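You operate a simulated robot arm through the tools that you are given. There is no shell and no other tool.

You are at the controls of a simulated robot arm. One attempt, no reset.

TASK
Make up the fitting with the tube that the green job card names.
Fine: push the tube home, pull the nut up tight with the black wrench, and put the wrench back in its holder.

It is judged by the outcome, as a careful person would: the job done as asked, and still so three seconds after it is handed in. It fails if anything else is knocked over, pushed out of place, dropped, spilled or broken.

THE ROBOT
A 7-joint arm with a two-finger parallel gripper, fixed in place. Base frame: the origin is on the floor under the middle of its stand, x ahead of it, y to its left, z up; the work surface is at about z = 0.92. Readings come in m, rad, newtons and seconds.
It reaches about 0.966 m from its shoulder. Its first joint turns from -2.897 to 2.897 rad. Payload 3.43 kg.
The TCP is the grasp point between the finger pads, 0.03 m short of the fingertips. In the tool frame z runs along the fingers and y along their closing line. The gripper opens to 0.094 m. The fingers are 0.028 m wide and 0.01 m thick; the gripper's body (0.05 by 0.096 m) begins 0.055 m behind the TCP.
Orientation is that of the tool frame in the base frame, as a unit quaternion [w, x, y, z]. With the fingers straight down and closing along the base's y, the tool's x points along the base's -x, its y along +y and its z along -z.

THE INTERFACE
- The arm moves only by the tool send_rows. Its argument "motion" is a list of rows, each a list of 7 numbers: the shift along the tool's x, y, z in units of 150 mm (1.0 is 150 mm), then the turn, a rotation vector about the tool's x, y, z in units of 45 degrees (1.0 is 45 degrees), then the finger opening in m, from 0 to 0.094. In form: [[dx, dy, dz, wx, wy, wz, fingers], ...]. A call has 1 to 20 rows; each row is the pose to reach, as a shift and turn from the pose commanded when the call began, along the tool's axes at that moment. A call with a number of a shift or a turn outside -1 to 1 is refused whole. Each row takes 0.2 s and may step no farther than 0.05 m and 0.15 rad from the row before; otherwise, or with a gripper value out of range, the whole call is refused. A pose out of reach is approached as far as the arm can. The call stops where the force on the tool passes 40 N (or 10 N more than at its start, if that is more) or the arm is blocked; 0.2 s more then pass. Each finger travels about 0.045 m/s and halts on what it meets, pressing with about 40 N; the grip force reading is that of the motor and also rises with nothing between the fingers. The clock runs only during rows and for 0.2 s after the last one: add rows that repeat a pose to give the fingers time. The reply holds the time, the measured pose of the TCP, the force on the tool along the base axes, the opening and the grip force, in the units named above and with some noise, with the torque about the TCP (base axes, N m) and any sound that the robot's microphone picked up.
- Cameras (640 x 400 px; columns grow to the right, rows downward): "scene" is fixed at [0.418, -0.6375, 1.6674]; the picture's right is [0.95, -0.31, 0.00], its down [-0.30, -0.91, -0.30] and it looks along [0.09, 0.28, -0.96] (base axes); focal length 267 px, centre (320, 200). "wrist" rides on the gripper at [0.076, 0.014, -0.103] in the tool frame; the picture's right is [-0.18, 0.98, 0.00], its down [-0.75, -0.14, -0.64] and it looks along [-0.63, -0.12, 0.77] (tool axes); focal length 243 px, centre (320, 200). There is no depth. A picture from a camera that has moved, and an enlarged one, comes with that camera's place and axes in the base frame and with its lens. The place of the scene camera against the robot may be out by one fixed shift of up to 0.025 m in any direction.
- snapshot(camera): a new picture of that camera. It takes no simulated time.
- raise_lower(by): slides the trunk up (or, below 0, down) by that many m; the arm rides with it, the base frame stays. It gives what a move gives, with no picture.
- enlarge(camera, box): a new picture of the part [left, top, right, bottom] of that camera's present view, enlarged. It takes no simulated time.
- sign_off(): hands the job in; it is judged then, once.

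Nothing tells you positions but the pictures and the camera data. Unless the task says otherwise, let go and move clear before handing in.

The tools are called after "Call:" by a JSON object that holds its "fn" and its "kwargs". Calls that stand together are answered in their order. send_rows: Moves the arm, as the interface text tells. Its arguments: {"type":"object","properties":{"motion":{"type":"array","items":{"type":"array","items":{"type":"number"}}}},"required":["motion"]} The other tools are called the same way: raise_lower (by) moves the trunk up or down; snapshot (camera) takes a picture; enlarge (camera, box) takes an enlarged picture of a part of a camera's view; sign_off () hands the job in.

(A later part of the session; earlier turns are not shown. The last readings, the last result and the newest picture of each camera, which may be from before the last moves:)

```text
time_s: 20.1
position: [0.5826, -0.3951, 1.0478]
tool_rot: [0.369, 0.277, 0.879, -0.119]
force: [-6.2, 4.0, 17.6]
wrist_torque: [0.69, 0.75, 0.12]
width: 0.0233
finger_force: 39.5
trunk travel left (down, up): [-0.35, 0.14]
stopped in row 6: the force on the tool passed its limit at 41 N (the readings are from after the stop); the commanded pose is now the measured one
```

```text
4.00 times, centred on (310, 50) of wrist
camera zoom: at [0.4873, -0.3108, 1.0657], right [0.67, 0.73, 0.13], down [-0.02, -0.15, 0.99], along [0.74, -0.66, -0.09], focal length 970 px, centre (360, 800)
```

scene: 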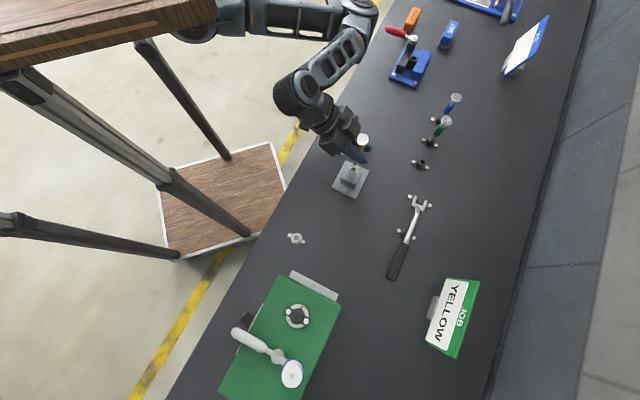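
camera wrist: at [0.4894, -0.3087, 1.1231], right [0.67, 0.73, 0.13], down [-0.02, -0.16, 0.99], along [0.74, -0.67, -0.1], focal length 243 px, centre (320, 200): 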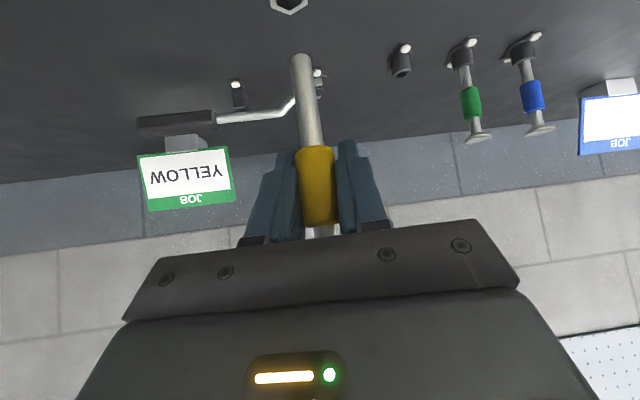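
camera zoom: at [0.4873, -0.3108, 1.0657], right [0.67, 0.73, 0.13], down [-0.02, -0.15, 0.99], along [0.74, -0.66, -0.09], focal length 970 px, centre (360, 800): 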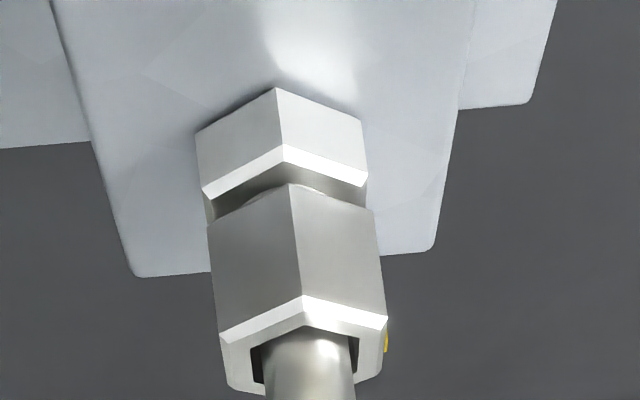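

Force passed 41 N with the tube about 19 mm inside the nut. I'll check whether the tube slipped in the grip and whether it's home.

Call:
{"fn": "enlarge", "kwargs": {"camera": "wrist", "box": [230, 60, 410, 250]}}

Call:
{"fn": "enlarge", "kwargs": {"camera": "scene", "box": [330, 140, 380, 190]}}

```text
2.11 times, centred on (320, 155) of wrist
camera zoom: at [0.4873, -0.3108, 1.0657], right [0.67, 0.73, 0.13], down [-0.02, -0.15, 0.99], along [0.74, -0.66, -0.09], focal length 511 px, centre (320, 295)
```

zoom: 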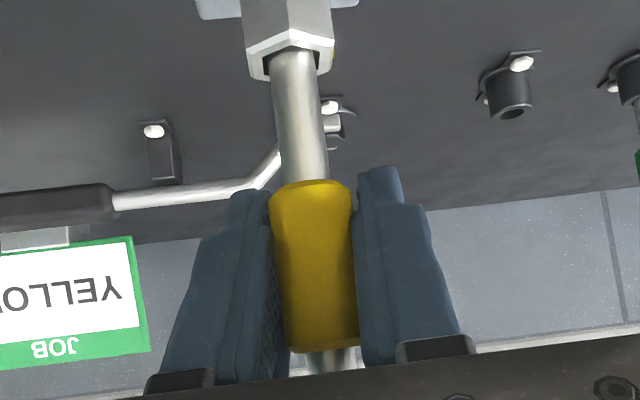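

```text
8.00 times, centred on (355, 165) of scene
camera zoom: at [0.418, -0.6375, 1.6674], right [0.95, -0.31, 0.0], down [-0.3, -0.91, -0.3], along [0.09, 0.28, -0.96], focal length 2137 px, centre (40, 480)
```

zoom: 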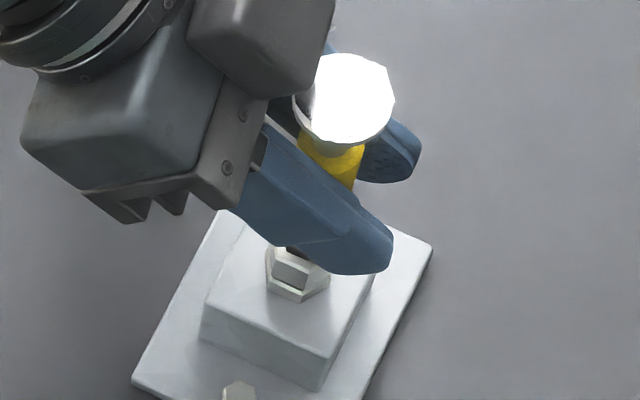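

No slip in the grip. I'll press a bit more to see whether the tube is truly seated or only meeting a resistance.

Call:
{"fn": "send_rows", "kwargs": {"motion": [[0.008, 0.0, 0.008, 0, 0, 0, 0.0], [0.016, 0.0, 0.016, 0, 0, 0, 0.0], [0.024, 0.0, 0.024, 0, 0, 0, 0.0], [0.032, 0.0, 0.032, 0, 0, 0, 0.0]]}}

Call:
{"fn": "enlarge", "kwargs": {"camera": "wrist", "box": [230, 0, 410, 180]}}

```text
time_s: 20.6
position: [0.581, -0.3964, 1.0487]
tool_rot: [0.371, 0.275, 0.879, -0.121]
force: [-7.4, 4.4, 17.9]
wrist_torque: [0.76, 0.67, 0.12]
width: 0.0233
finger_force: 39.8
trunk travel left (down, up): [-0.35, 0.14]
stopped in row 2: the force on the tool passed its limit at 43 N (the readings are from after the stop); the commanded pose is now the measured one
```

```text
2.22 times, centred on (320, 90) of wrist
camera zoom: at [0.4876, -0.3108, 1.0647], right [0.67, 0.73, 0.12], down [-0.02, -0.15, 0.99], along [0.74, -0.67, -0.08], focal length 539 px, centre (320, 444)
```

zoom: 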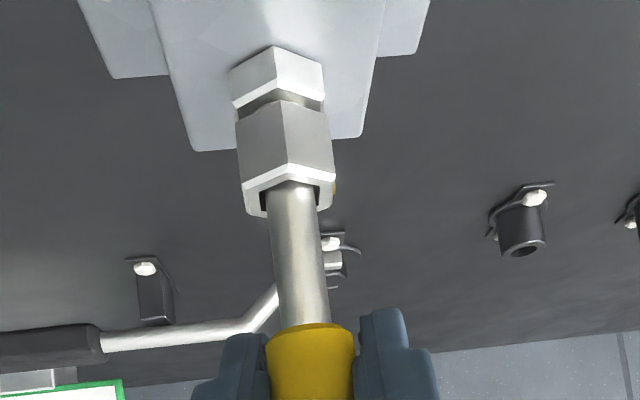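

It's a hard stop at the same depth, matching the bore floor I saw about 18 mm below the nut's top. I'll ease the load and open the fingers to see whether the tube stays seated.

Call:
{"fn": "send_rows", "kwargs": {"motion": [[-0.003, 0.0, -0.003, 0, 0, 0, 0.0], [-0.003, 0.0, -0.003, 0, 0, 0, 0.03], [-0.003, 0.0, -0.003, 0, 0, 0, 0.035], [-0.003, 0.0, -0.003, 0, 0, 0, 0.05], [-0.003, 0.0, -0.003, 0, 0, 0, 0.07], [-0.003, 0.0, -0.003, 0, 0, 0, 0.07], [-0.003, 0.0, -0.003, 0, 0, 0, 0.07]]}}

Call:
{"fn": "snapshot", "kwargs": {"camera": "wrist"}}

Call:
{"fn": "enlarge", "kwargs": {"camera": "scene", "box": [330, 140, 380, 190]}}

```text
time_s: 22.2
position: [0.5815, -0.3966, 1.0484]
tool_rot: [0.369, 0.276, 0.879, -0.121]
force: [0.1, 0.0, -0.1]
wrist_torque: [-0.02, -0.01, -0.03]
width: 0.07
finger_force: 0.1
trunk travel left (down, up): [-0.35, 0.14]
```

```text
taken
camera wrist: at [0.4883, -0.3108, 1.0646], right [0.67, 0.73, 0.13], down [-0.02, -0.15, 0.99], along [0.74, -0.66, -0.08], focal length 243 px, centre (320, 200)
```

wrist: 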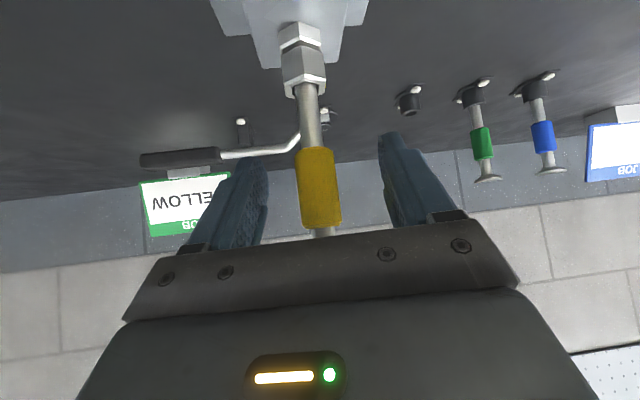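

```text
8.00 times, centred on (355, 165) of scene
camera zoom: at [0.418, -0.6375, 1.6674], right [0.95, -0.31, 0.0], down [-0.3, -0.91, -0.3], along [0.09, 0.28, -0.96], focal length 2137 px, centre (40, 480)
```

zoom: 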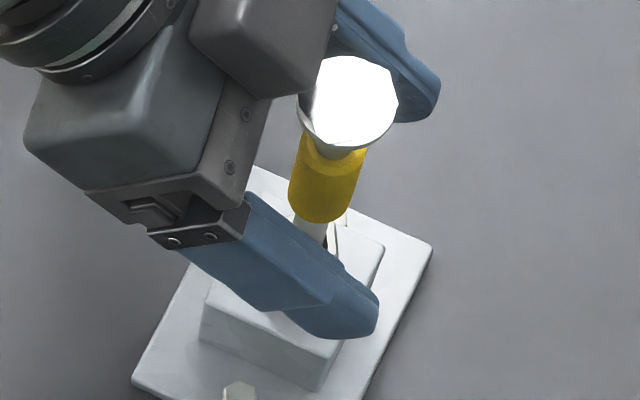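

The tube stands on its own in the fitting. I'll back the hand off along the finger line and inspect.

Call:
{"fn": "send_rows", "kwargs": {"motion": [[0, 0.0, -0.1, 0, 0, 0, 0.07], [0, 0.0, -0.25, 0, 0, 0, 0.07], [0, 0.0, -0.45, 0, 0, 0, 0.07], [0, 0.0, -0.65, 0, 0, 0, 0.07], [0, 0.0, -0.85, 0, 0, 0, 0.07], [0, 0, -0.85, 0, 0, 0, 0.07]]}}

Call:
{"fn": "snapshot", "kwargs": {"camera": "wrist"}}

Call:
{"fn": "enlarge", "kwargs": {"camera": "scene", "box": [330, 140, 380, 190]}}

Call:
{"fn": "enlarge", "kwargs": {"camera": "wrist", "box": [250, 60, 390, 220]}}

```text
time_s: 23.6
position: [0.5129, -0.362, 1.1412]
tool_rot: [0.37, 0.275, 0.879, -0.119]
force: [0.0, 0.3, -0.8]
wrist_torque: [0.0, 0.0, -0.02]
width: 0.07
finger_force: 0.0
out of reach, approached as far as the arm can: row 4, 5, 6
trunk travel left (down, up): [-0.35, 0.14]
```

```text
taken
camera wrist: at [0.4193, -0.2772, 1.157], right [0.67, 0.73, 0.13], down [-0.02, -0.15, 0.99], along [0.74, -0.66, -0.08], focal length 243 px, centre (320, 200)
```

wrist: 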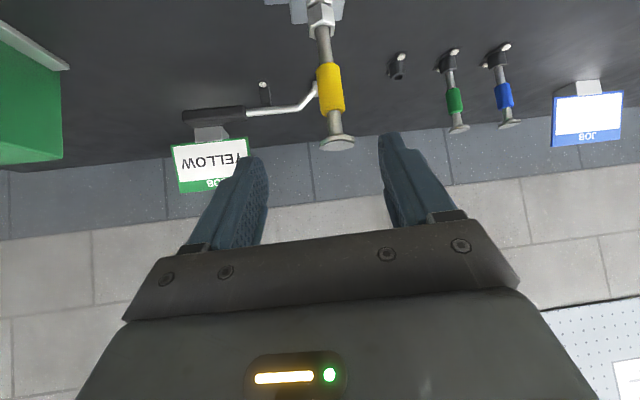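

```text
8.00 times, centred on (355, 165) of scene
camera zoom: at [0.418, -0.6375, 1.6674], right [0.95, -0.31, 0.0], down [-0.3, -0.91, -0.3], along [0.09, 0.28, -0.96], focal length 2137 px, centre (40, 480)
```

zoom: 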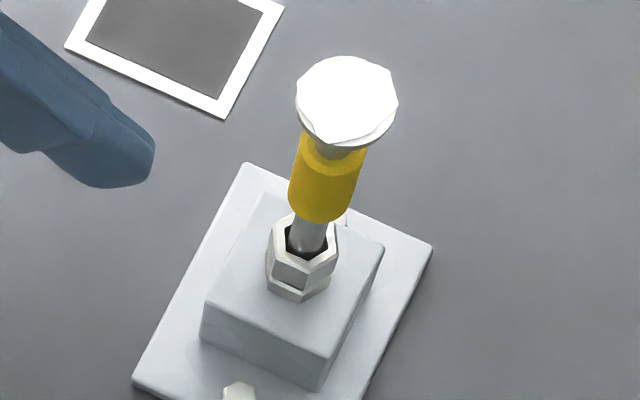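

```text
2.50 times, centred on (320, 140) of wrist
camera zoom: at [0.4193, -0.2772, 1.157], right [0.67, 0.73, 0.13], down [-0.02, -0.15, 0.99], along [0.74, -0.66, -0.08], focal length 606 px, centre (320, 350)
```

zoom: 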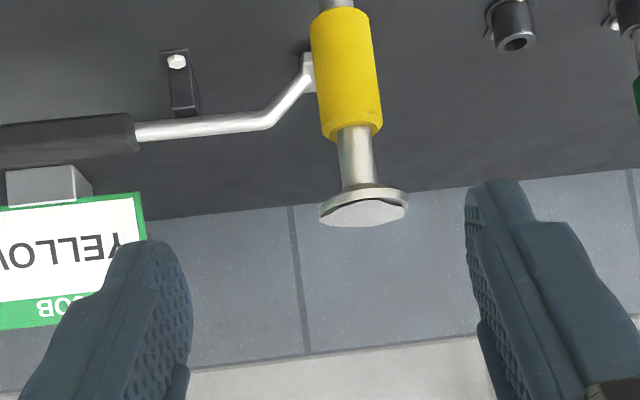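

The tube is upright in the fitting with its cap top at about z 1.097. I'll straighten the hand to vertical, rising clear, then press the cap squarely from above to confirm it's home.

Call:
{"fn": "send_rows", "kwargs": {"motion": [[-0.07, 0, -0.07, 0, 0.15, 0, 0.06], [-0.14, 0, -0.14, 0, 0.3, 0, 0.04], [-0.21, 0, -0.21, 0, 0.45, 0, 0.02], [-0.28, 0, -0.28, 0, 0.6, 0, 0.0], [-0.35, 0, -0.35, 0, 0.75, 0, 0.0], [-0.41, 0, -0.41, 0, 0.88, 0, 0.0], [-0.47, 0, -0.47, 0, 1.0, 0, 0.0], [-0.47, 0, -0.47, 0, 1.0, 0, 0.0]]}}

Call:
{"fn": "snapshot", "kwargs": {"camera": "wrist"}}

Call:
{"fn": "snapshot", "kwargs": {"camera": "scene"}}

```text
time_s: 25.4
position: [0.5128, -0.3607, 1.2407]
tool_rot: [0.005, 0.301, 0.954, -0.005]
force: [-0.5, 0.2, 0.9]
wrist_torque: [0.02, 0.03, 0.04]
width: 0.0
finger_force: 33.2
trunk travel left (down, up): [-0.35, 0.14]
```

```text
taken
camera wrist: at [0.4595, -0.3034, 1.3417], right [0.71, 0.7, 0.0], down [0.53, -0.54, 0.65], along [0.45, -0.47, -0.76], focal length 243 px, centre (320, 200)
```

wrist: 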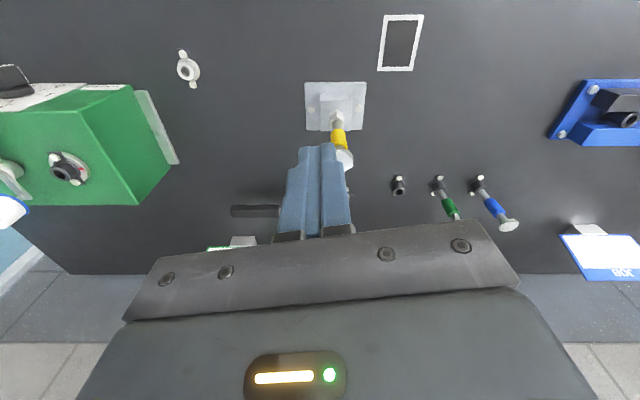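

```text
taken
```

scene: 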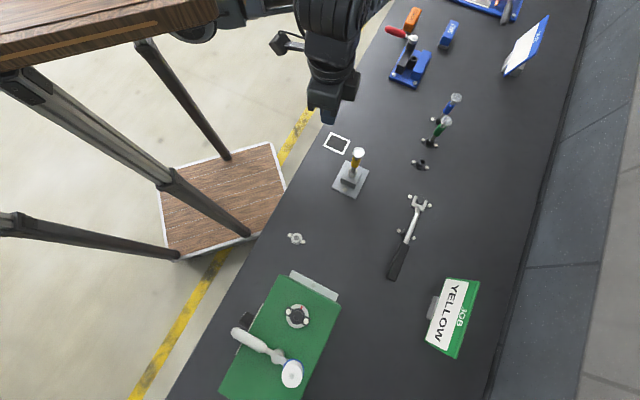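

The hand is vertical with closed fingers. I'll move above the tube cap with tips about 30 mm over it.

Call:
{"fn": "send_rows", "kwargs": {"motion": [[-0.13, 0.02, 0.13, -0.008, 0.016, 0, 0.0], [-0.26, 0.04, 0.27, -0.008, 0.016, 0, 0.0], [-0.39, 0.06, 0.4, -0.008, 0.016, 0, 0.0], [-0.507, 0.075, 0.539, -0.008, 0.016, 0, 0.0], [-0.507, 0.075, 0.539, -0.008, 0.016, 0, 0.0]]}}

Call:
{"fn": "snapshot", "kwargs": {"camera": "wrist"}}

Call:
{"fn": "enlarge", "kwargs": {"camera": "scene", "box": [325, 130, 385, 190]}}

```text
time_s: 26.6
position: [0.5821, -0.3967, 1.162]
tool_rot: [-0.001, 0.301, 0.954, 0.0]
force: [-0.1, -0.2, -0.2]
wrist_torque: [0.01, 0.01, 0.01]
width: 0.0
finger_force: 32.8
trunk travel left (down, up): [-0.35, 0.14]
```

```text
taken
camera wrist: at [0.5285, -0.3398, 1.2632], right [0.71, 0.7, 0.0], down [0.54, -0.55, 0.64], along [0.45, -0.46, -0.77], focal length 243 px, centre (320, 200)
```

wrist: 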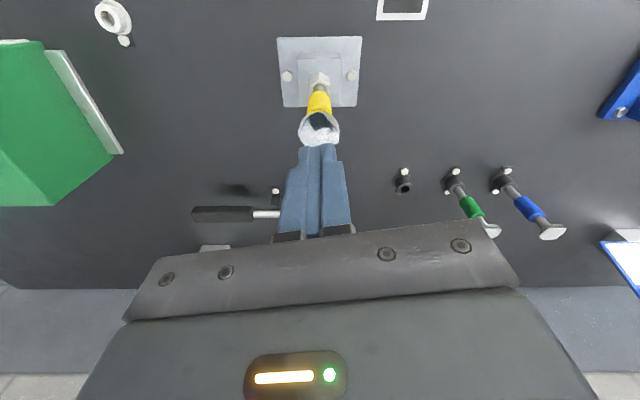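

```text
6.67 times, centred on (355, 160) of scene
camera zoom: at [0.418, -0.6375, 1.6674], right [0.95, -0.31, 0.0], down [-0.3, -0.91, -0.3], along [0.09, 0.28, -0.96], focal length 1781 px, centre (87, 467)
```

zoom: 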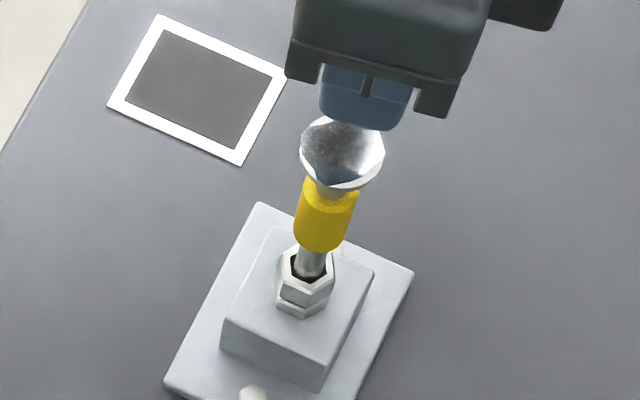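

The closed fingertips are over the cap within about 2 mm. I'll press down slowly until the force limit.

Call:
{"fn": "send_rows", "kwargs": {"motion": [[0.013, -0.004, 0.06, 0, 0, 0, 0.0], [0.013, -0.004, 0.12, 0, 0, 0, 0.0], [0.013, -0.004, 0.18, 0, 0, 0, 0.0], [0.013, -0.004, 0.2, 0, 0, 0, 0.0], [0.013, -0.004, 0.213, 0, 0, 0, 0.0], [0.013, -0.004, 0.226, 0, 0, 0, 0.0], [0.013, -0.004, 0.239, 0, 0, 0, 0.0], [0.013, -0.004, 0.252, 0, 0, 0, 0.0], [0.013, -0.004, 0.265, 0, 0, 0, 0.0], [0.013, -0.004, 0.278, 0, 0, 0, 0.0], [0.013, -0.004, 0.291, 0, 0, 0, 0.0]]}}

Call:
{"fn": "enlarge", "kwargs": {"camera": "scene", "box": [325, 130, 385, 190]}}

```text
time_s: 28.5
position: [0.5795, -0.3977, 1.1271]
tool_rot: [0.002, 0.3, 0.954, -0.003]
force: [-2.1, 2.8, 20.9]
wrist_torque: [0.2, 0.22, -0.03]
width: 0.0001
finger_force: 32.8
trunk travel left (down, up): [-0.35, 0.14]
stopped in row 9: the force on the tool passed its limit at 45 N (the readings are from after the stop); the commanded pose is now the measured one
```

```text
6.67 times, centred on (355, 160) of scene
camera zoom: at [0.418, -0.6375, 1.6674], right [0.95, -0.31, 0.0], down [-0.3, -0.91, -0.3], along [0.09, 0.28, -0.96], focal length 1781 px, centre (87, 467)
```

zoom: 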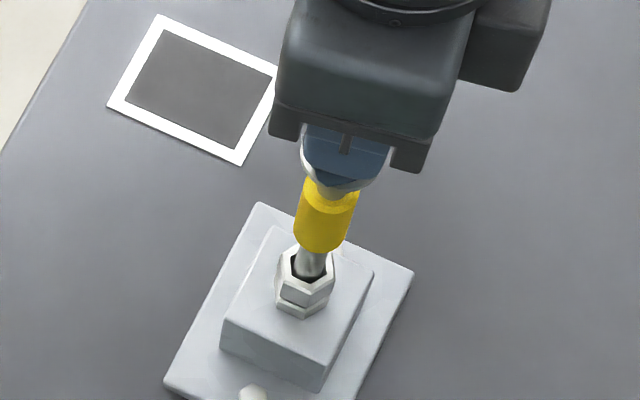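

The cap stayed at z 1.097 under 45 N, so the tube is fully home. Now I'll rise clear and start turning toward the wrench.

Call:
{"fn": "send_rows", "kwargs": {"motion": [[0, 0, -0.03, 0, 0, 0, 0.0], [0, 0, -0.12, 0, 0, 0, 0.0], [0, 0, -0.3, 0, 0, 0, 0.02], [0, 0, -0.5, 0, 0, -0.18, 0.04], [0, 0, -0.7, 0, 0, -0.36, 0.06], [0, 0, -0.8, 0, 0, -0.54, 0.08], [0, 0, -0.8, 0, 0, -0.72, 0.09], [0, 0, -0.8, 0, 0, -0.9, 0.09], [0, 0, -0.8, 0, 0, -0.9, 0.09]]}}

Call:
{"fn": "enlarge", "kwargs": {"camera": "scene", "box": [325, 130, 385, 190]}}

```text
time_s: 30.5
position: [0.5794, -0.3962, 1.2464]
tool_rot: [0.001, -0.048, 0.999, -0.002]
force: [-0.4, 0.2, 0.3]
wrist_torque: [-0.04, 0.03, 0.02]
width: 0.0902
finger_force: 0.0
trunk travel left (down, up): [-0.35, 0.14]
```

```text
6.67 times, centred on (355, 160) of scene
camera zoom: at [0.418, -0.6375, 1.6674], right [0.95, -0.31, 0.0], down [-0.3, -0.91, -0.3], along [0.09, 0.28, -0.96], focal length 1781 px, centre (87, 467)
```

zoom: 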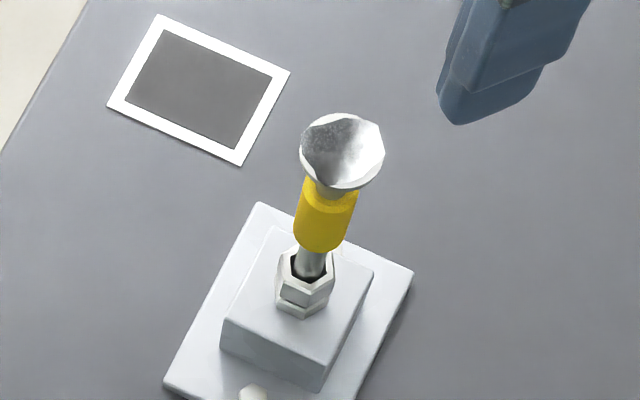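

The tube stands true. Now I'll move toward the wrench, turning the hand so its fingers will close across the handle.

Call:
{"fn": "send_rows", "kwargs": {"motion": [[0.05, -0.2, 0.05, 0, 0, -0.1, 0.09], [0.1, -0.4, 0.1, 0, 0, -0.2, 0.09], [0.15, -0.6, 0.15, 0, 0, -0.3, 0.09], [0.2, -0.8, 0.2, 0, 0, -0.4, 0.09], [0.222, -0.916, 0.2, 0, 0, -0.45, 0.09], [0.222, -0.916, 0.2, 0, 0, -0.45, 0.09]]}}

Call:
{"fn": "snapshot", "kwargs": {"camera": "wrist"}}

Call:
{"fn": "snapshot", "kwargs": {"camera": "scene"}}

```text
time_s: 31.9
position: [0.5601, -0.5378, 1.2157]
tool_rot: [0.001, -0.223, 0.975, -0.003]
force: [0.3, 0.5, 0.3]
wrist_torque: [-0.01, -0.01, -0.02]
width: 0.0899
finger_force: 0.0
trunk travel left (down, up): [-0.35, 0.14]
```

```text
taken
camera wrist: at [0.4875, -0.5561, 1.3168], right [-0.26, 0.96, -0.01], down [0.74, 0.2, 0.64], along [0.62, 0.16, -0.77], focal length 243 px, centre (320, 200)
```

wrist: 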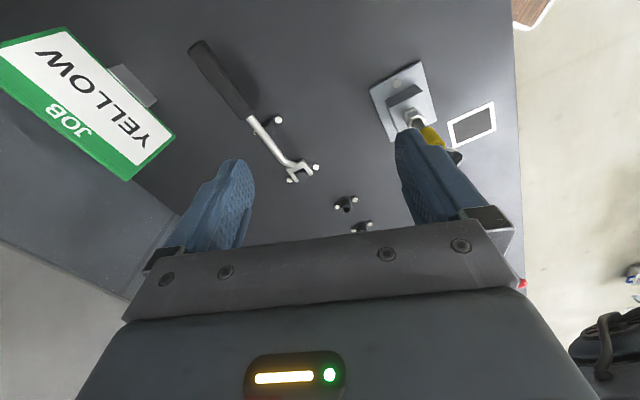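

```text
taken
```

scene: 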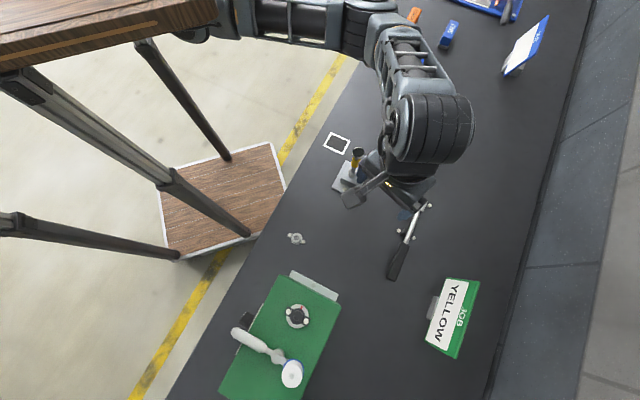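

I can see the whole wrench now. I'll enlarge to measure its head, shank, handle and cradle.

Call:
{"fn": "enlarge", "kwargs": {"camera": "wrist", "box": [180, 30, 340, 190]}}

Call:
{"fn": "enlarge", "kwargs": {"camera": "wrist", "box": [250, 105, 340, 195]}}

Call:
{"fn": "enlarge", "kwargs": {"camera": "scene", "box": [380, 190, 440, 290]}}

```text
2.50 times, centred on (260, 110) of wrist
camera zoom: at [0.4875, -0.5561, 1.3168], right [-0.26, 0.96, -0.01], down [0.74, 0.2, 0.64], along [0.62, 0.16, -0.77], focal length 606 px, centre (470, 425)
```

zoom: 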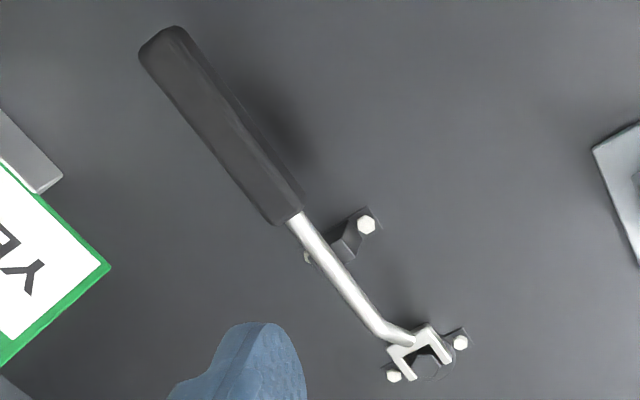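

```text
4.44 times, centred on (295, 150) of wrist
camera zoom: at [0.4875, -0.5561, 1.3168], right [-0.26, 0.96, -0.01], down [0.74, 0.2, 0.64], along [0.62, 0.16, -0.77], focal length 1078 px, centre (431, 422)
```

zoom: 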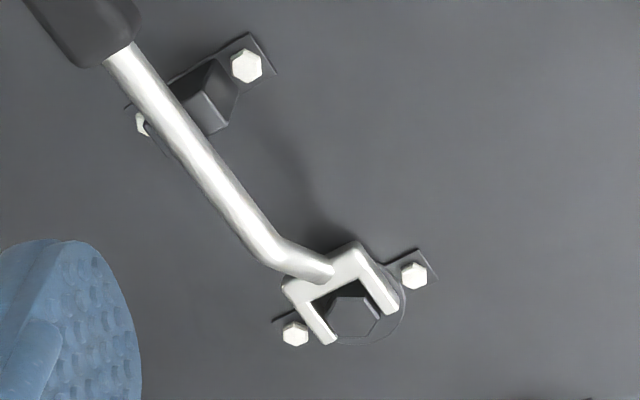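

```text
4.00 times, centred on (410, 240) of scene
camera zoom: at [0.418, -0.6375, 1.6674], right [0.95, -0.31, 0.0], down [-0.3, -0.91, -0.3], along [0.09, 0.28, -0.96], focal length 1069 px, centre (-40, 40)
```

zoom: 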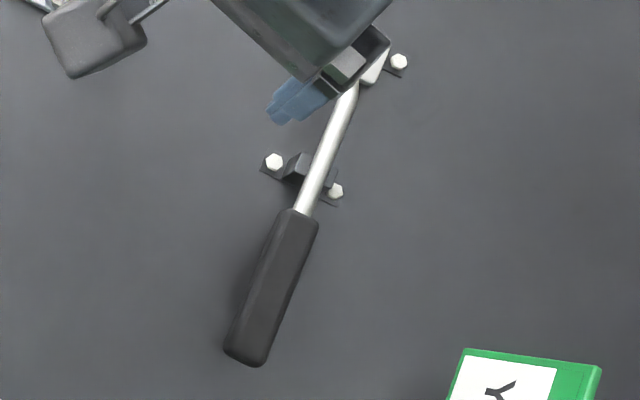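

The shank rests in a raised cradle and the forked head sits around a black hex peg. I'll move over the handle, turning the hand so the camera looks along the wrench toward the head.

Call:
{"fn": "send_rows", "kwargs": {"motion": [[0, -0.17, 0.1, 0, 0, -0.1, 0.09], [0, -0.34, 0.2, 0, 0, -0.2, 0.09], [-0.01, -0.51, 0.33, 0, 0, -0.3, 0.09], [-0.015, -0.7, 0.47, 0, 0, -0.4, 0.09], [-0.021, -0.876, 0.64, 0, 0, -0.463, 0.09], [-0.021, -0.876, 0.64, 0, 0, -0.463, 0.09]]}}

Call:
{"fn": "snapshot", "kwargs": {"camera": "wrist"}}

Call:
{"fn": "snapshot", "kwargs": {"camera": "scene"}}

Call:
{"fn": "enlarge", "kwargs": {"camera": "wrist", "box": [230, 60, 430, 240]}}

```text
time_s: 33.3
position: [0.6223, -0.6516, 1.1212]
tool_rot: [0.0, -0.395, 0.919, -0.002]
force: [-0.5, 0.3, 0.4]
wrist_torque: [-0.03, -0.03, -0.01]
width: 0.0904
finger_force: 0.1
trunk travel left (down, up): [-0.35, 0.14]
```

```text
taken
camera wrist: at [0.5605, -0.6947, 1.2235], right [-0.59, 0.81, -0.01], down [0.62, 0.45, 0.64], along [0.52, 0.37, -0.77], focal length 243 px, centre (320, 200)
```

wrist: 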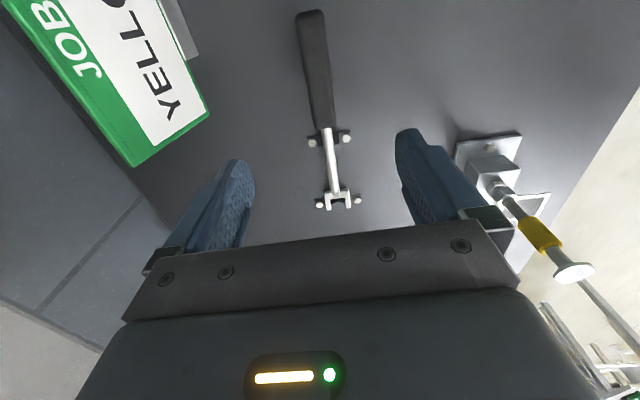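

```text
taken
```

scene: 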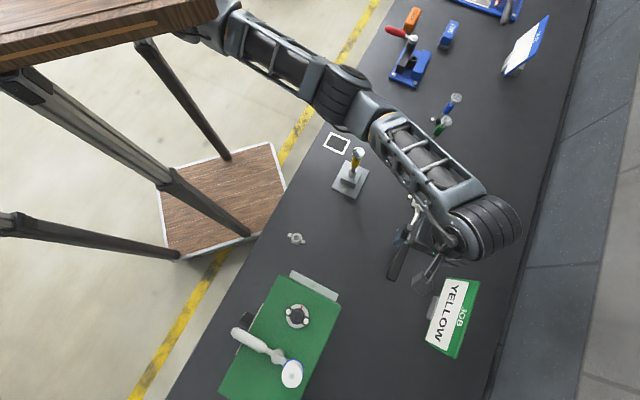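

```text
2.22 times, centred on (330, 150) of wrist
camera zoom: at [0.5605, -0.6947, 1.2235], right [-0.59, 0.81, -0.01], down [0.62, 0.45, 0.64], along [0.52, 0.37, -0.77], focal length 539 px, centre (298, 311)
```

zoom: 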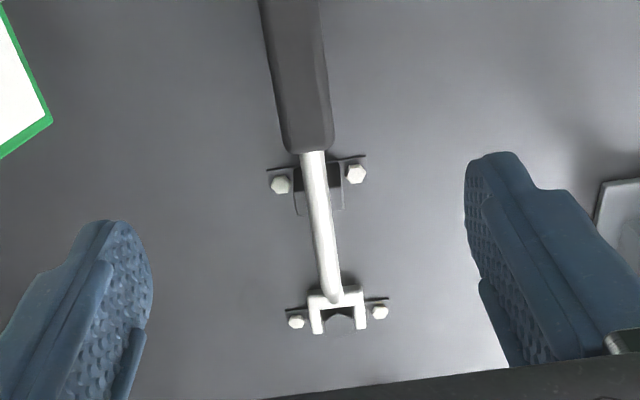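

The wrench lies straight ahead of the camera. Before lowering, I'll check that the forearm stays clear of the standing tube.

Call:
{"fn": "enlarge", "kwargs": {"camera": "scene", "box": [320, 70, 540, 290]}}

Call:
{"fn": "enlarge", "kwargs": {"camera": "wrist", "box": [300, 110, 360, 220]}}

Call:
{"fn": "enlarge", "kwargs": {"camera": "wrist", "box": [440, 120, 640, 400]}}

```text
1.82 times, centred on (430, 180) of scene
camera zoom: at [0.418, -0.6375, 1.6674], right [0.95, -0.31, 0.0], down [-0.3, -0.91, -0.3], along [0.09, 0.28, -0.96], focal length 486 px, centre (120, 236)
```

zoom: 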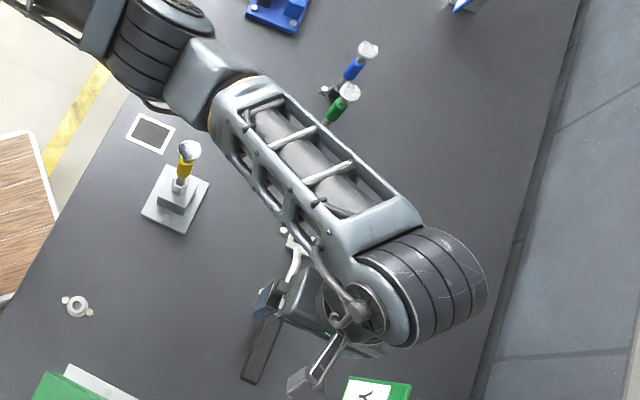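

```text
3.64 times, centred on (330, 165) of wrist
camera zoom: at [0.5605, -0.6947, 1.2235], right [-0.59, 0.81, -0.01], down [0.62, 0.45, 0.64], along [0.52, 0.37, -0.77], focal length 882 px, centre (284, 327)
```

zoom: 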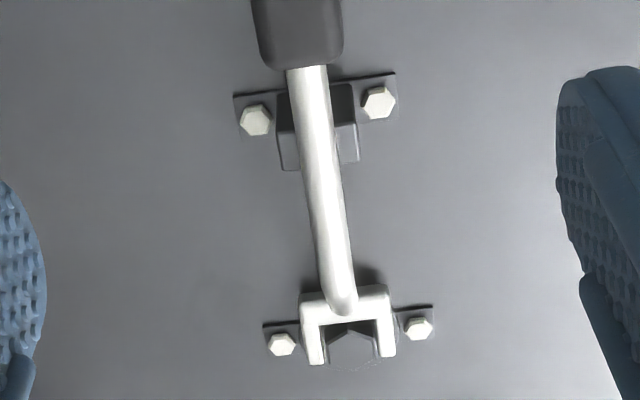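

```text
1.43 times, centred on (540, 260) of wrist
camera zoom: at [0.5605, -0.6947, 1.2235], right [-0.59, 0.81, -0.01], down [0.62, 0.45, 0.64], along [0.52, 0.37, -0.77], focal length 347 px, centre (6, 114)
```

zoom: 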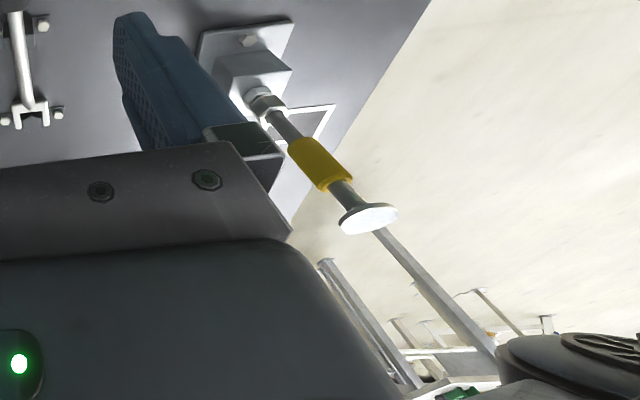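

The elbow hangs only about 6 cm above the standing tube, so I'll raise the trunk before reaching down. That keeps the arm well clear.

Call:
{"fn": "raise_lower", "kwargs": {"by": 0.13}}

Call:
{"fn": "snapshot", "kwargs": {"camera": "wrist"}}

Call:
{"fn": "snapshot", "kwargs": {"camera": "scene"}}

```text
time_s: 34.9
position: [0.6229, -0.651, 1.2509]
tool_rot: [0.0, -0.395, 0.918, -0.003]
force: [-0.5, 1.1, 0.3]
wrist_torque: [-0.03, -0.02, 0.0]
width: 0.0899
finger_force: 0.0
trunk travel left (down, up): [-0.48, 0.01]
```

```text
taken
camera wrist: at [0.5606, -0.6945, 1.3537], right [-0.59, 0.81, -0.01], down [0.62, 0.45, 0.64], along [0.52, 0.37, -0.77], focal length 243 px, centre (320, 200)
```

wrist: 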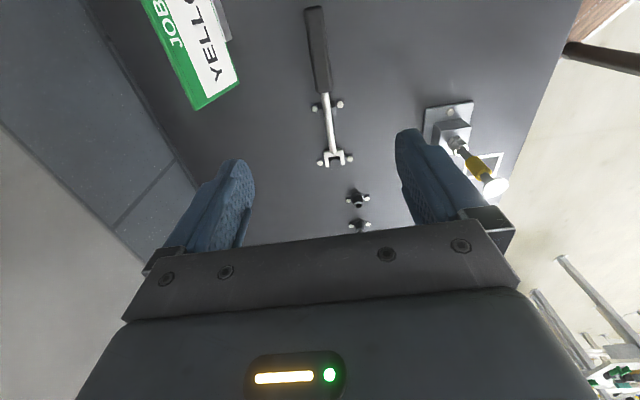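

```text
taken
```

scene: 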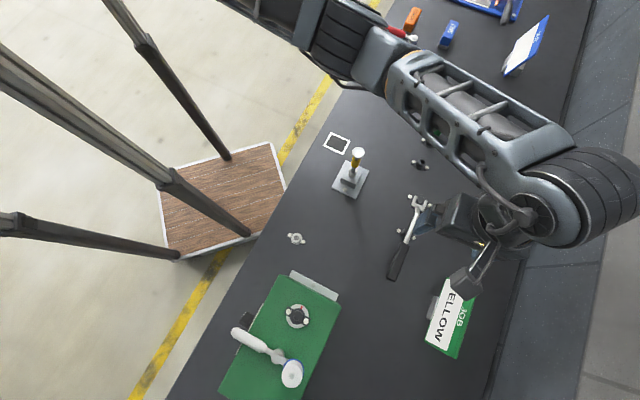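

With the trunk up, there's ample clearance. The wrench axis lies at 45° with its peg near (0.747, -0.525) and handle at z≈0.96. I'll move in over the fork for a close look.

Call:
{"fn": "send_rows", "kwargs": {"motion": [[-0.12, 0, 0.16, 0, 0, 0.01, 0.09], [-0.25, 0, 0.32, 0, 0, 0.02, 0.09], [-0.37, 0, 0.48, 0, 0, 0.03, 0.09], [-0.5, 0, 0.64, 0, 0, 0.034, 0.09], [-0.62, 0, 0.8, 0, 0, 0.034, 0.09], [-0.745, 0, 0.967, 0, 0, 0.034, 0.09], [-0.745, 0, 0.967, 0, 0, 0.034, 0.09]]}}

Call:
{"fn": "snapshot", "kwargs": {"camera": "wrist"}}

Call:
{"fn": "snapshot", "kwargs": {"camera": "scene"}}

Call:
{"fn": "enlarge", "kwargs": {"camera": "wrist", "box": [270, 80, 370, 180]}}

```text
time_s: 36.5
position: [0.6983, -0.5712, 1.105]
tool_rot: [0.0, -0.383, 0.924, -0.002]
force: [0.1, 0.3, -0.1]
wrist_torque: [-0.01, 0.0, 0.01]
width: 0.0901
finger_force: 0.0
trunk travel left (down, up): [-0.48, 0.01]
```

```text
taken
camera wrist: at [0.6364, -0.6128, 1.2078], right [-0.57, 0.82, -0.01], down [0.63, 0.44, 0.64], along [0.53, 0.36, -0.77], focal length 243 px, centre (320, 200)
```

wrist: 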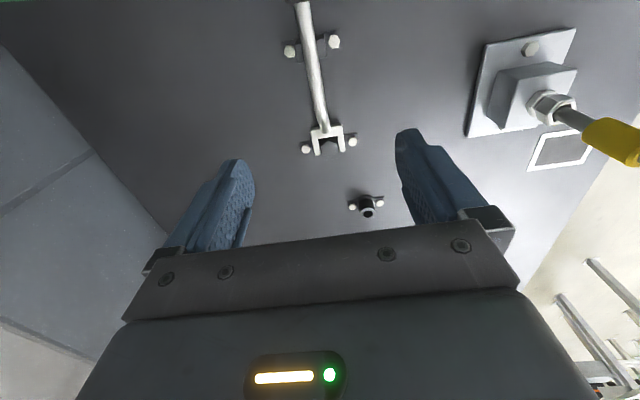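

```text
taken
```

scene: 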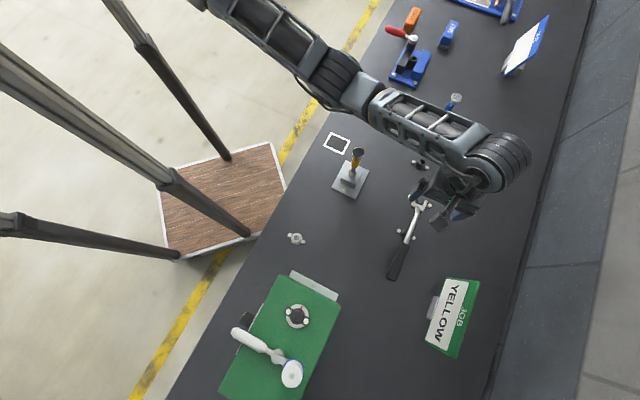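

```text
4.00 times, centred on (320, 130) of wrist
camera zoom: at [0.6364, -0.6128, 1.2078], right [-0.57, 0.82, -0.01], down [0.63, 0.44, 0.64], along [0.53, 0.36, -0.77], focal length 970 px, centre (320, 480)
```

zoom: 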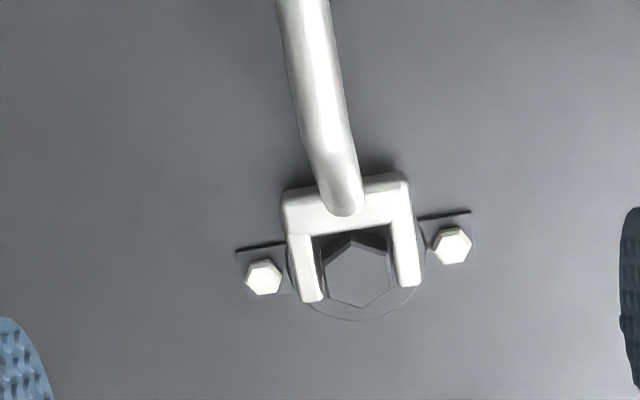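

The fork sits low on its peg (fork top z≈0.932), handle top at z≈0.963. The nut's flats line up so the wrench can engage with its handle at 255° or 195°. I'll go above the handle's middle to grip it.

Call:
{"fn": "send_rows", "kwargs": {"motion": [[0.15, -0.005, 0, 0, 0, 0, 0.08], [0.3, -0.009, 0, 0, 0, 0, 0.07], [0.45, -0.009, 0, 0, 0, 0, 0.06], [0.6, -0.009, 0.1, 0, 0, 0, 0.06], [0.755, -0.009, 0.3, 0, 0, 0, 0.06], [0.755, -0.009, 0.3, 0, 0, 0, 0.06]]}}

Call:
{"fn": "snapshot", "kwargs": {"camera": "wrist"}}

Call:
{"fn": "snapshot", "kwargs": {"camera": "scene"}}

```text
time_s: 37.9
position: [0.6217, -0.651, 1.0633]
tool_rot: [0.001, -0.383, 0.924, -0.003]
force: [0.2, 0.2, 0.0]
wrist_torque: [0.0, 0.03, 0.0]
width: 0.0602
finger_force: 0.2
trunk travel left (down, up): [-0.48, 0.01]
```

```text
taken
camera wrist: at [0.5582, -0.6932, 1.1651], right [-0.57, 0.82, -0.01], down [0.63, 0.44, 0.64], along [0.53, 0.36, -0.77], focal length 243 px, centre (320, 200)
```

wrist: 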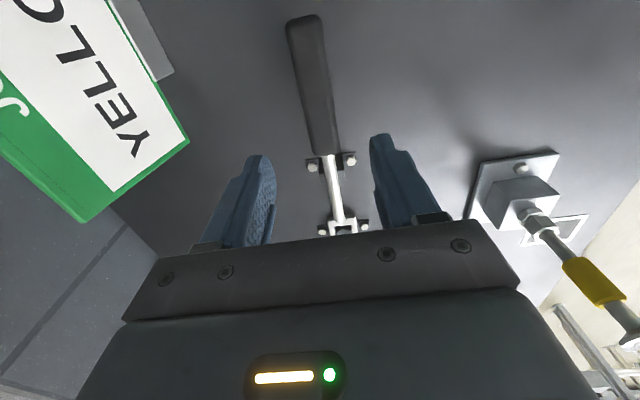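

```text
taken
```

scene: 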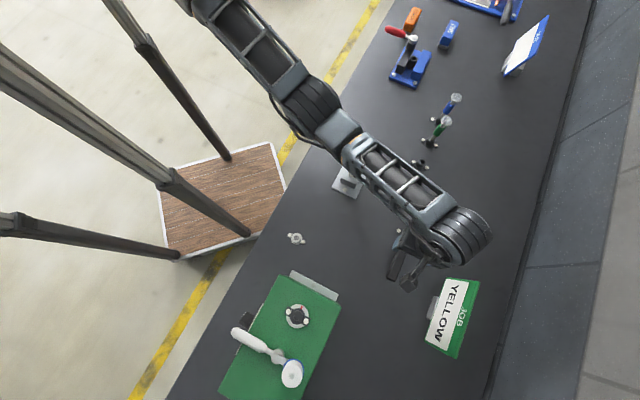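

The elbow passes over the standing tube in plan, so I'll check its height before going lower.

Call:
{"fn": "enlarge", "kwargs": {"camera": "scene", "box": [250, 60, 510, 300]}}

Call:
{"fn": "enlarge", "kwargs": {"camera": "wrist", "box": [460, 130, 640, 400]}}

Call:
{"fn": "enlarge", "kwargs": {"camera": "wrist", "box": [240, 0, 400, 250]}}

```text
1.67 times, centred on (380, 180) of scene
camera zoom: at [0.418, -0.6375, 1.6674], right [0.95, -0.31, 0.0], down [-0.3, -0.91, -0.3], along [0.09, 0.28, -0.96], focal length 445 px, centre (220, 233)
```

zoom: 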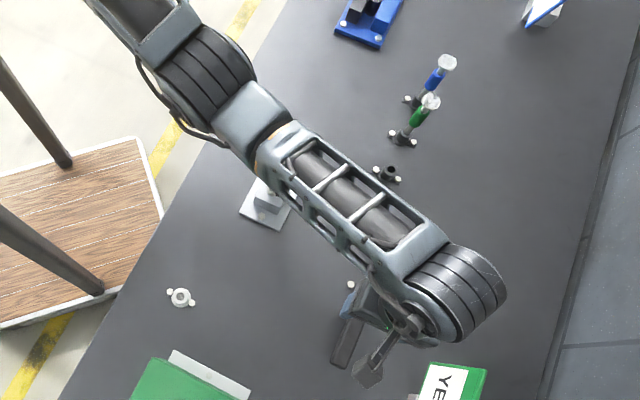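

```text
1.48 times, centred on (550, 265) of wrist
camera zoom: at [0.5582, -0.6932, 1.1651], right [-0.57, 0.82, -0.01], down [0.63, 0.44, 0.64], along [0.53, 0.36, -0.77], focal length 359 px, centre (-21, 104)
```

zoom: 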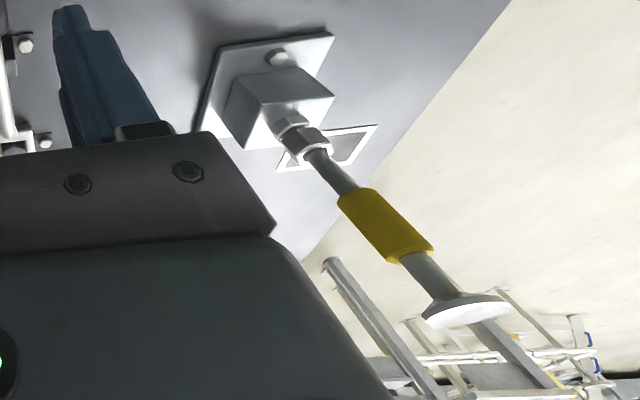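

```text
1.60 times, centred on (320, 125) of wrist
camera zoom: at [0.5582, -0.6932, 1.1651], right [-0.57, 0.82, -0.01], down [0.63, 0.44, 0.64], along [0.53, 0.36, -0.77], focal length 388 px, centre (320, 320)
```

zoom: 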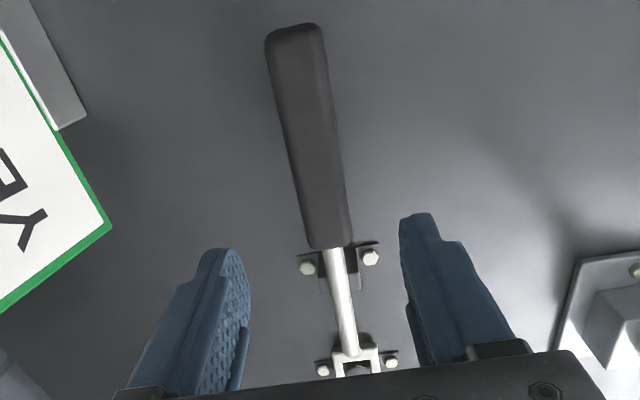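

Call:
{"fn": "enlarge", "kwargs": {"camera": "wrist", "box": [560, 300, 640, 400]}}

```text
4.00 times, centred on (600, 350) of wrist
camera zoom: at [0.5582, -0.6932, 1.1651], right [-0.57, 0.82, -0.01], down [0.63, 0.44, 0.64], along [0.53, 0.36, -0.77], focal length 970 px, centre (-800, -400)
```

zoom: 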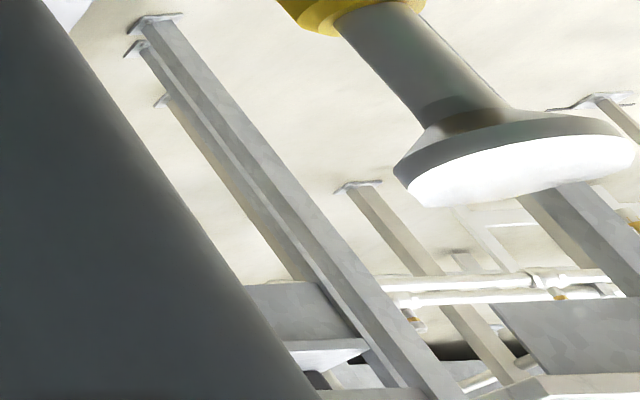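

The enlarged view can reach past the frame edge, so I'll use that to look for the elbow near the tube.

Call:
{"fn": "enlarge", "kwargs": {"camera": "wrist", "box": [630, 180, 640, 400]}}

Call:
{"fn": "enlarge", "kwargs": {"camera": "wrist", "box": [600, 395, 640, 400]}}

```text
1.82 times, centred on (635, 290) of wrist
camera zoom: at [0.5582, -0.6932, 1.1651], right [-0.57, 0.82, -0.01], down [0.63, 0.44, 0.64], along [0.53, 0.36, -0.77], focal length 441 px, centre (-253, 36)
```

zoom: 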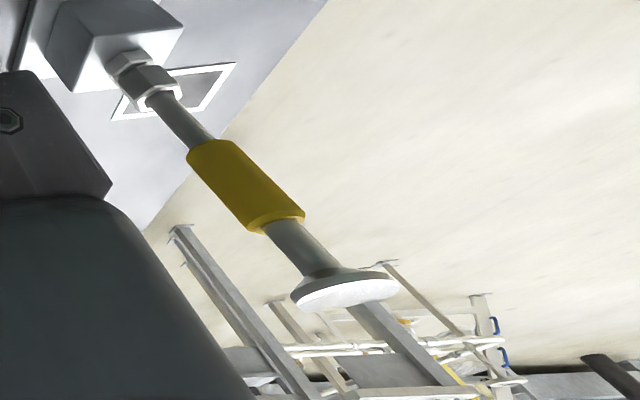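

```text
16.00 times, centred on (620, 398) of wrist
camera zoom: at [0.5582, -0.6932, 1.1651], right [-0.57, 0.82, -0.01], down [0.63, 0.44, 0.64], along [0.53, 0.36, -0.77], focal length 3882 px, centre (-4480, -2960)
```

zoom: 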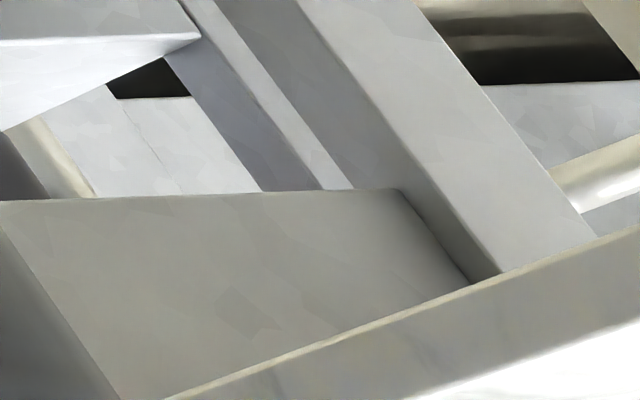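

Call:
{"fn": "enlarge", "kwargs": {"camera": "wrist", "box": [240, 396, 640, 400]}}

Call:
{"fn": "enlarge", "kwargs": {"camera": "wrist", "box": [0, 399, 640, 400]}}

```text
1.60 times, centred on (440, 398) of wrist
camera zoom: at [0.5582, -0.6932, 1.1651], right [-0.57, 0.82, -0.01], down [0.63, 0.44, 0.64], along [0.53, 0.36, -0.77], focal length 388 px, centre (128, -117)
```

zoom: 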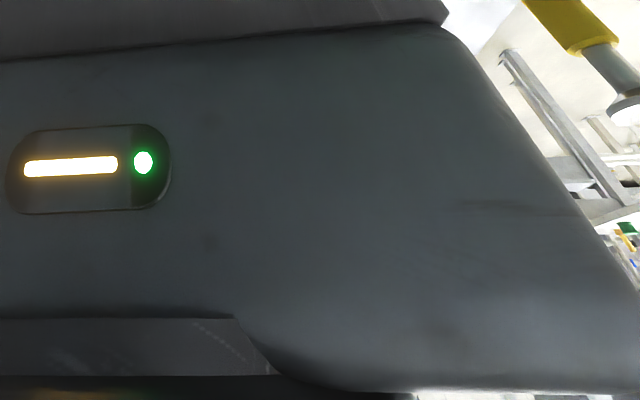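

```text
1.00 times, centred on (320, 400) of wrist (not enlarged: the box is as wide or as high as the picture)
camera zoom: at [0.5582, -0.6932, 1.1651], right [-0.57, 0.82, -0.01], down [0.63, 0.44, 0.64], along [0.53, 0.36, -0.77], focal length 243 px, centre (320, 0)
```

zoom: 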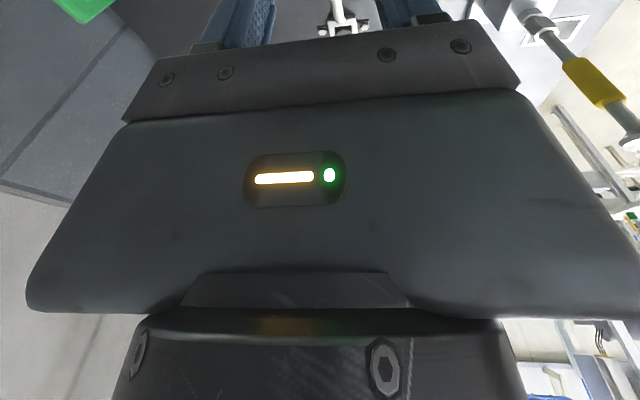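

No part of the arm shows within 3 cm above the cap, and I estimate 4 cm or more of clearance at full depth. I'll lower in two stages, checking in between.

Call:
{"fn": "send_rows", "kwargs": {"motion": [[0, 0, 0.1, 0, 0, 0, 0.06], [0, 0, 0.2, 0, 0, 0, 0.06], [0, 0, 0.33, 0, 0, 0, 0.06], [0, 0, 0.33, 0, 0, 0, 0.06]]}}

Call:
{"fn": "snapshot", "kwargs": {"camera": "wrist"}}

Call:
{"fn": "enlarge", "kwargs": {"camera": "scene", "box": [250, 60, 510, 300]}}

Call:
{"fn": "enlarge", "kwargs": {"camera": "wrist", "box": [630, 120, 640, 400]}}

```text
time_s: 38.9
position: [0.6203, -0.652, 1.0132]
tool_rot: [0.0, -0.383, 0.924, -0.003]
force: [0.6, 0.1, 0.8]
wrist_torque: [-0.02, 0.02, 0.0]
width: 0.0599
finger_force: 0.0
trunk travel left (down, up): [-0.48, 0.01]
```

```text
taken
camera wrist: at [0.5583, -0.6936, 1.1157], right [-0.57, 0.82, -0.01], down [0.63, 0.44, 0.64], along [0.53, 0.36, -0.77], focal length 243 px, centre (320, 200)
```

wrist: 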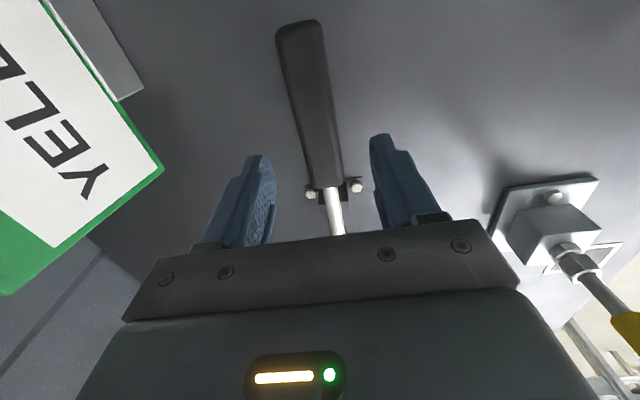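

```text
1.67 times, centred on (380, 180) of scene
camera zoom: at [0.418, -0.6375, 1.6674], right [0.95, -0.31, 0.0], down [-0.3, -0.91, -0.3], along [0.09, 0.28, -0.96], focal length 445 px, centre (220, 233)
```

zoom: 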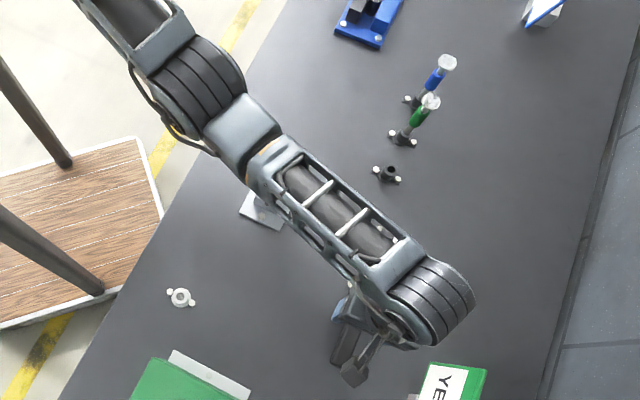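

```text
1.43 times, centred on (635, 260) of wrist
camera zoom: at [0.5583, -0.6936, 1.1157], right [-0.57, 0.82, -0.01], down [0.63, 0.44, 0.64], along [0.53, 0.36, -0.77], focal length 347 px, centre (-130, 114)
```

zoom: 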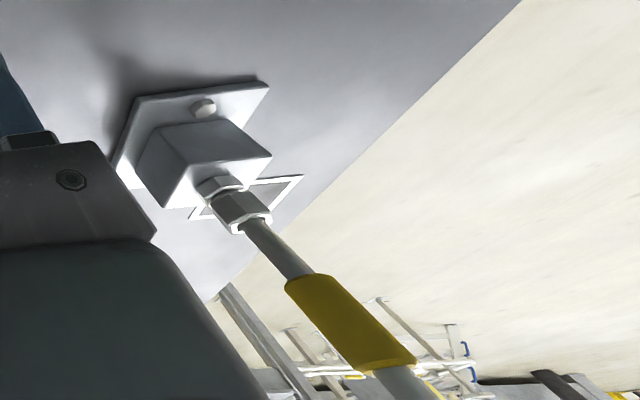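

The elbow hardly drops as the hand lowers. Continuing down to grip height (z≈0.962).

Call:
{"fn": "send_rows", "kwargs": {"motion": [[0, 0, 0.08, 0, 0, 0, 0.06], [0, 0, 0.16, 0, 0, 0, 0.06], [0, 0, 0.24, 0, 0, 0, 0.06], [0, 0, 0.3, 0, 0, 0, 0.06], [0, 0, 0.34, 0, 0, 0, 0.06], [0, 0, 0.34, 0, 0, 0, 0.06]]}}

Call:
{"fn": "snapshot", "kwargs": {"camera": "wrist"}}

Call:
{"fn": "enlarge", "kwargs": {"camera": "scene", "box": [330, 120, 480, 300]}}

```text
time_s: 40.3
position: [0.6213, -0.6535, 0.9603]
tool_rot: [0.0, -0.383, 0.924, -0.003]
force: [0.3, 0.4, 0.7]
wrist_torque: [-0.01, 0.0, 0.04]
width: 0.0598
finger_force: 0.0
trunk travel left (down, up): [-0.48, 0.01]
```

```text
taken
camera wrist: at [0.5585, -0.6949, 1.0629], right [-0.57, 0.82, -0.01], down [0.63, 0.44, 0.64], along [0.53, 0.36, -0.77], focal length 243 px, centre (320, 200)
```

wrist: 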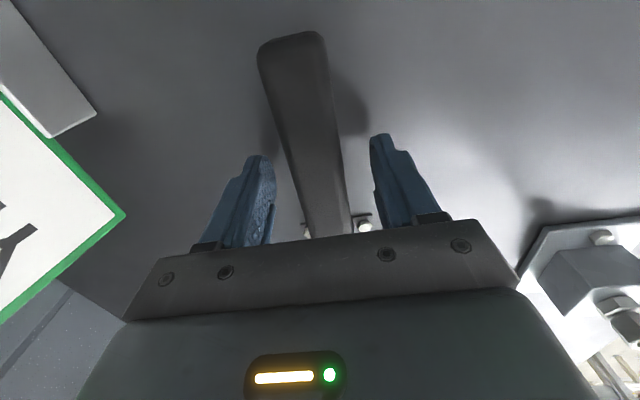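

```text
2.22 times, centred on (405, 210) of scene
camera zoom: at [0.418, -0.6375, 1.6674], right [0.95, -0.31, 0.0], down [-0.3, -0.91, -0.3], along [0.09, 0.28, -0.96], focal length 594 px, centre (131, 178)
```

zoom: 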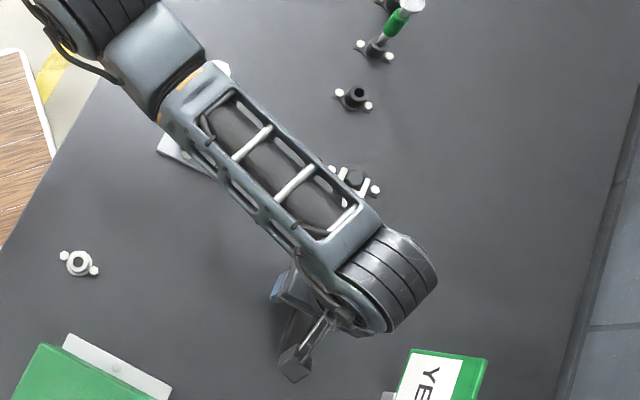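

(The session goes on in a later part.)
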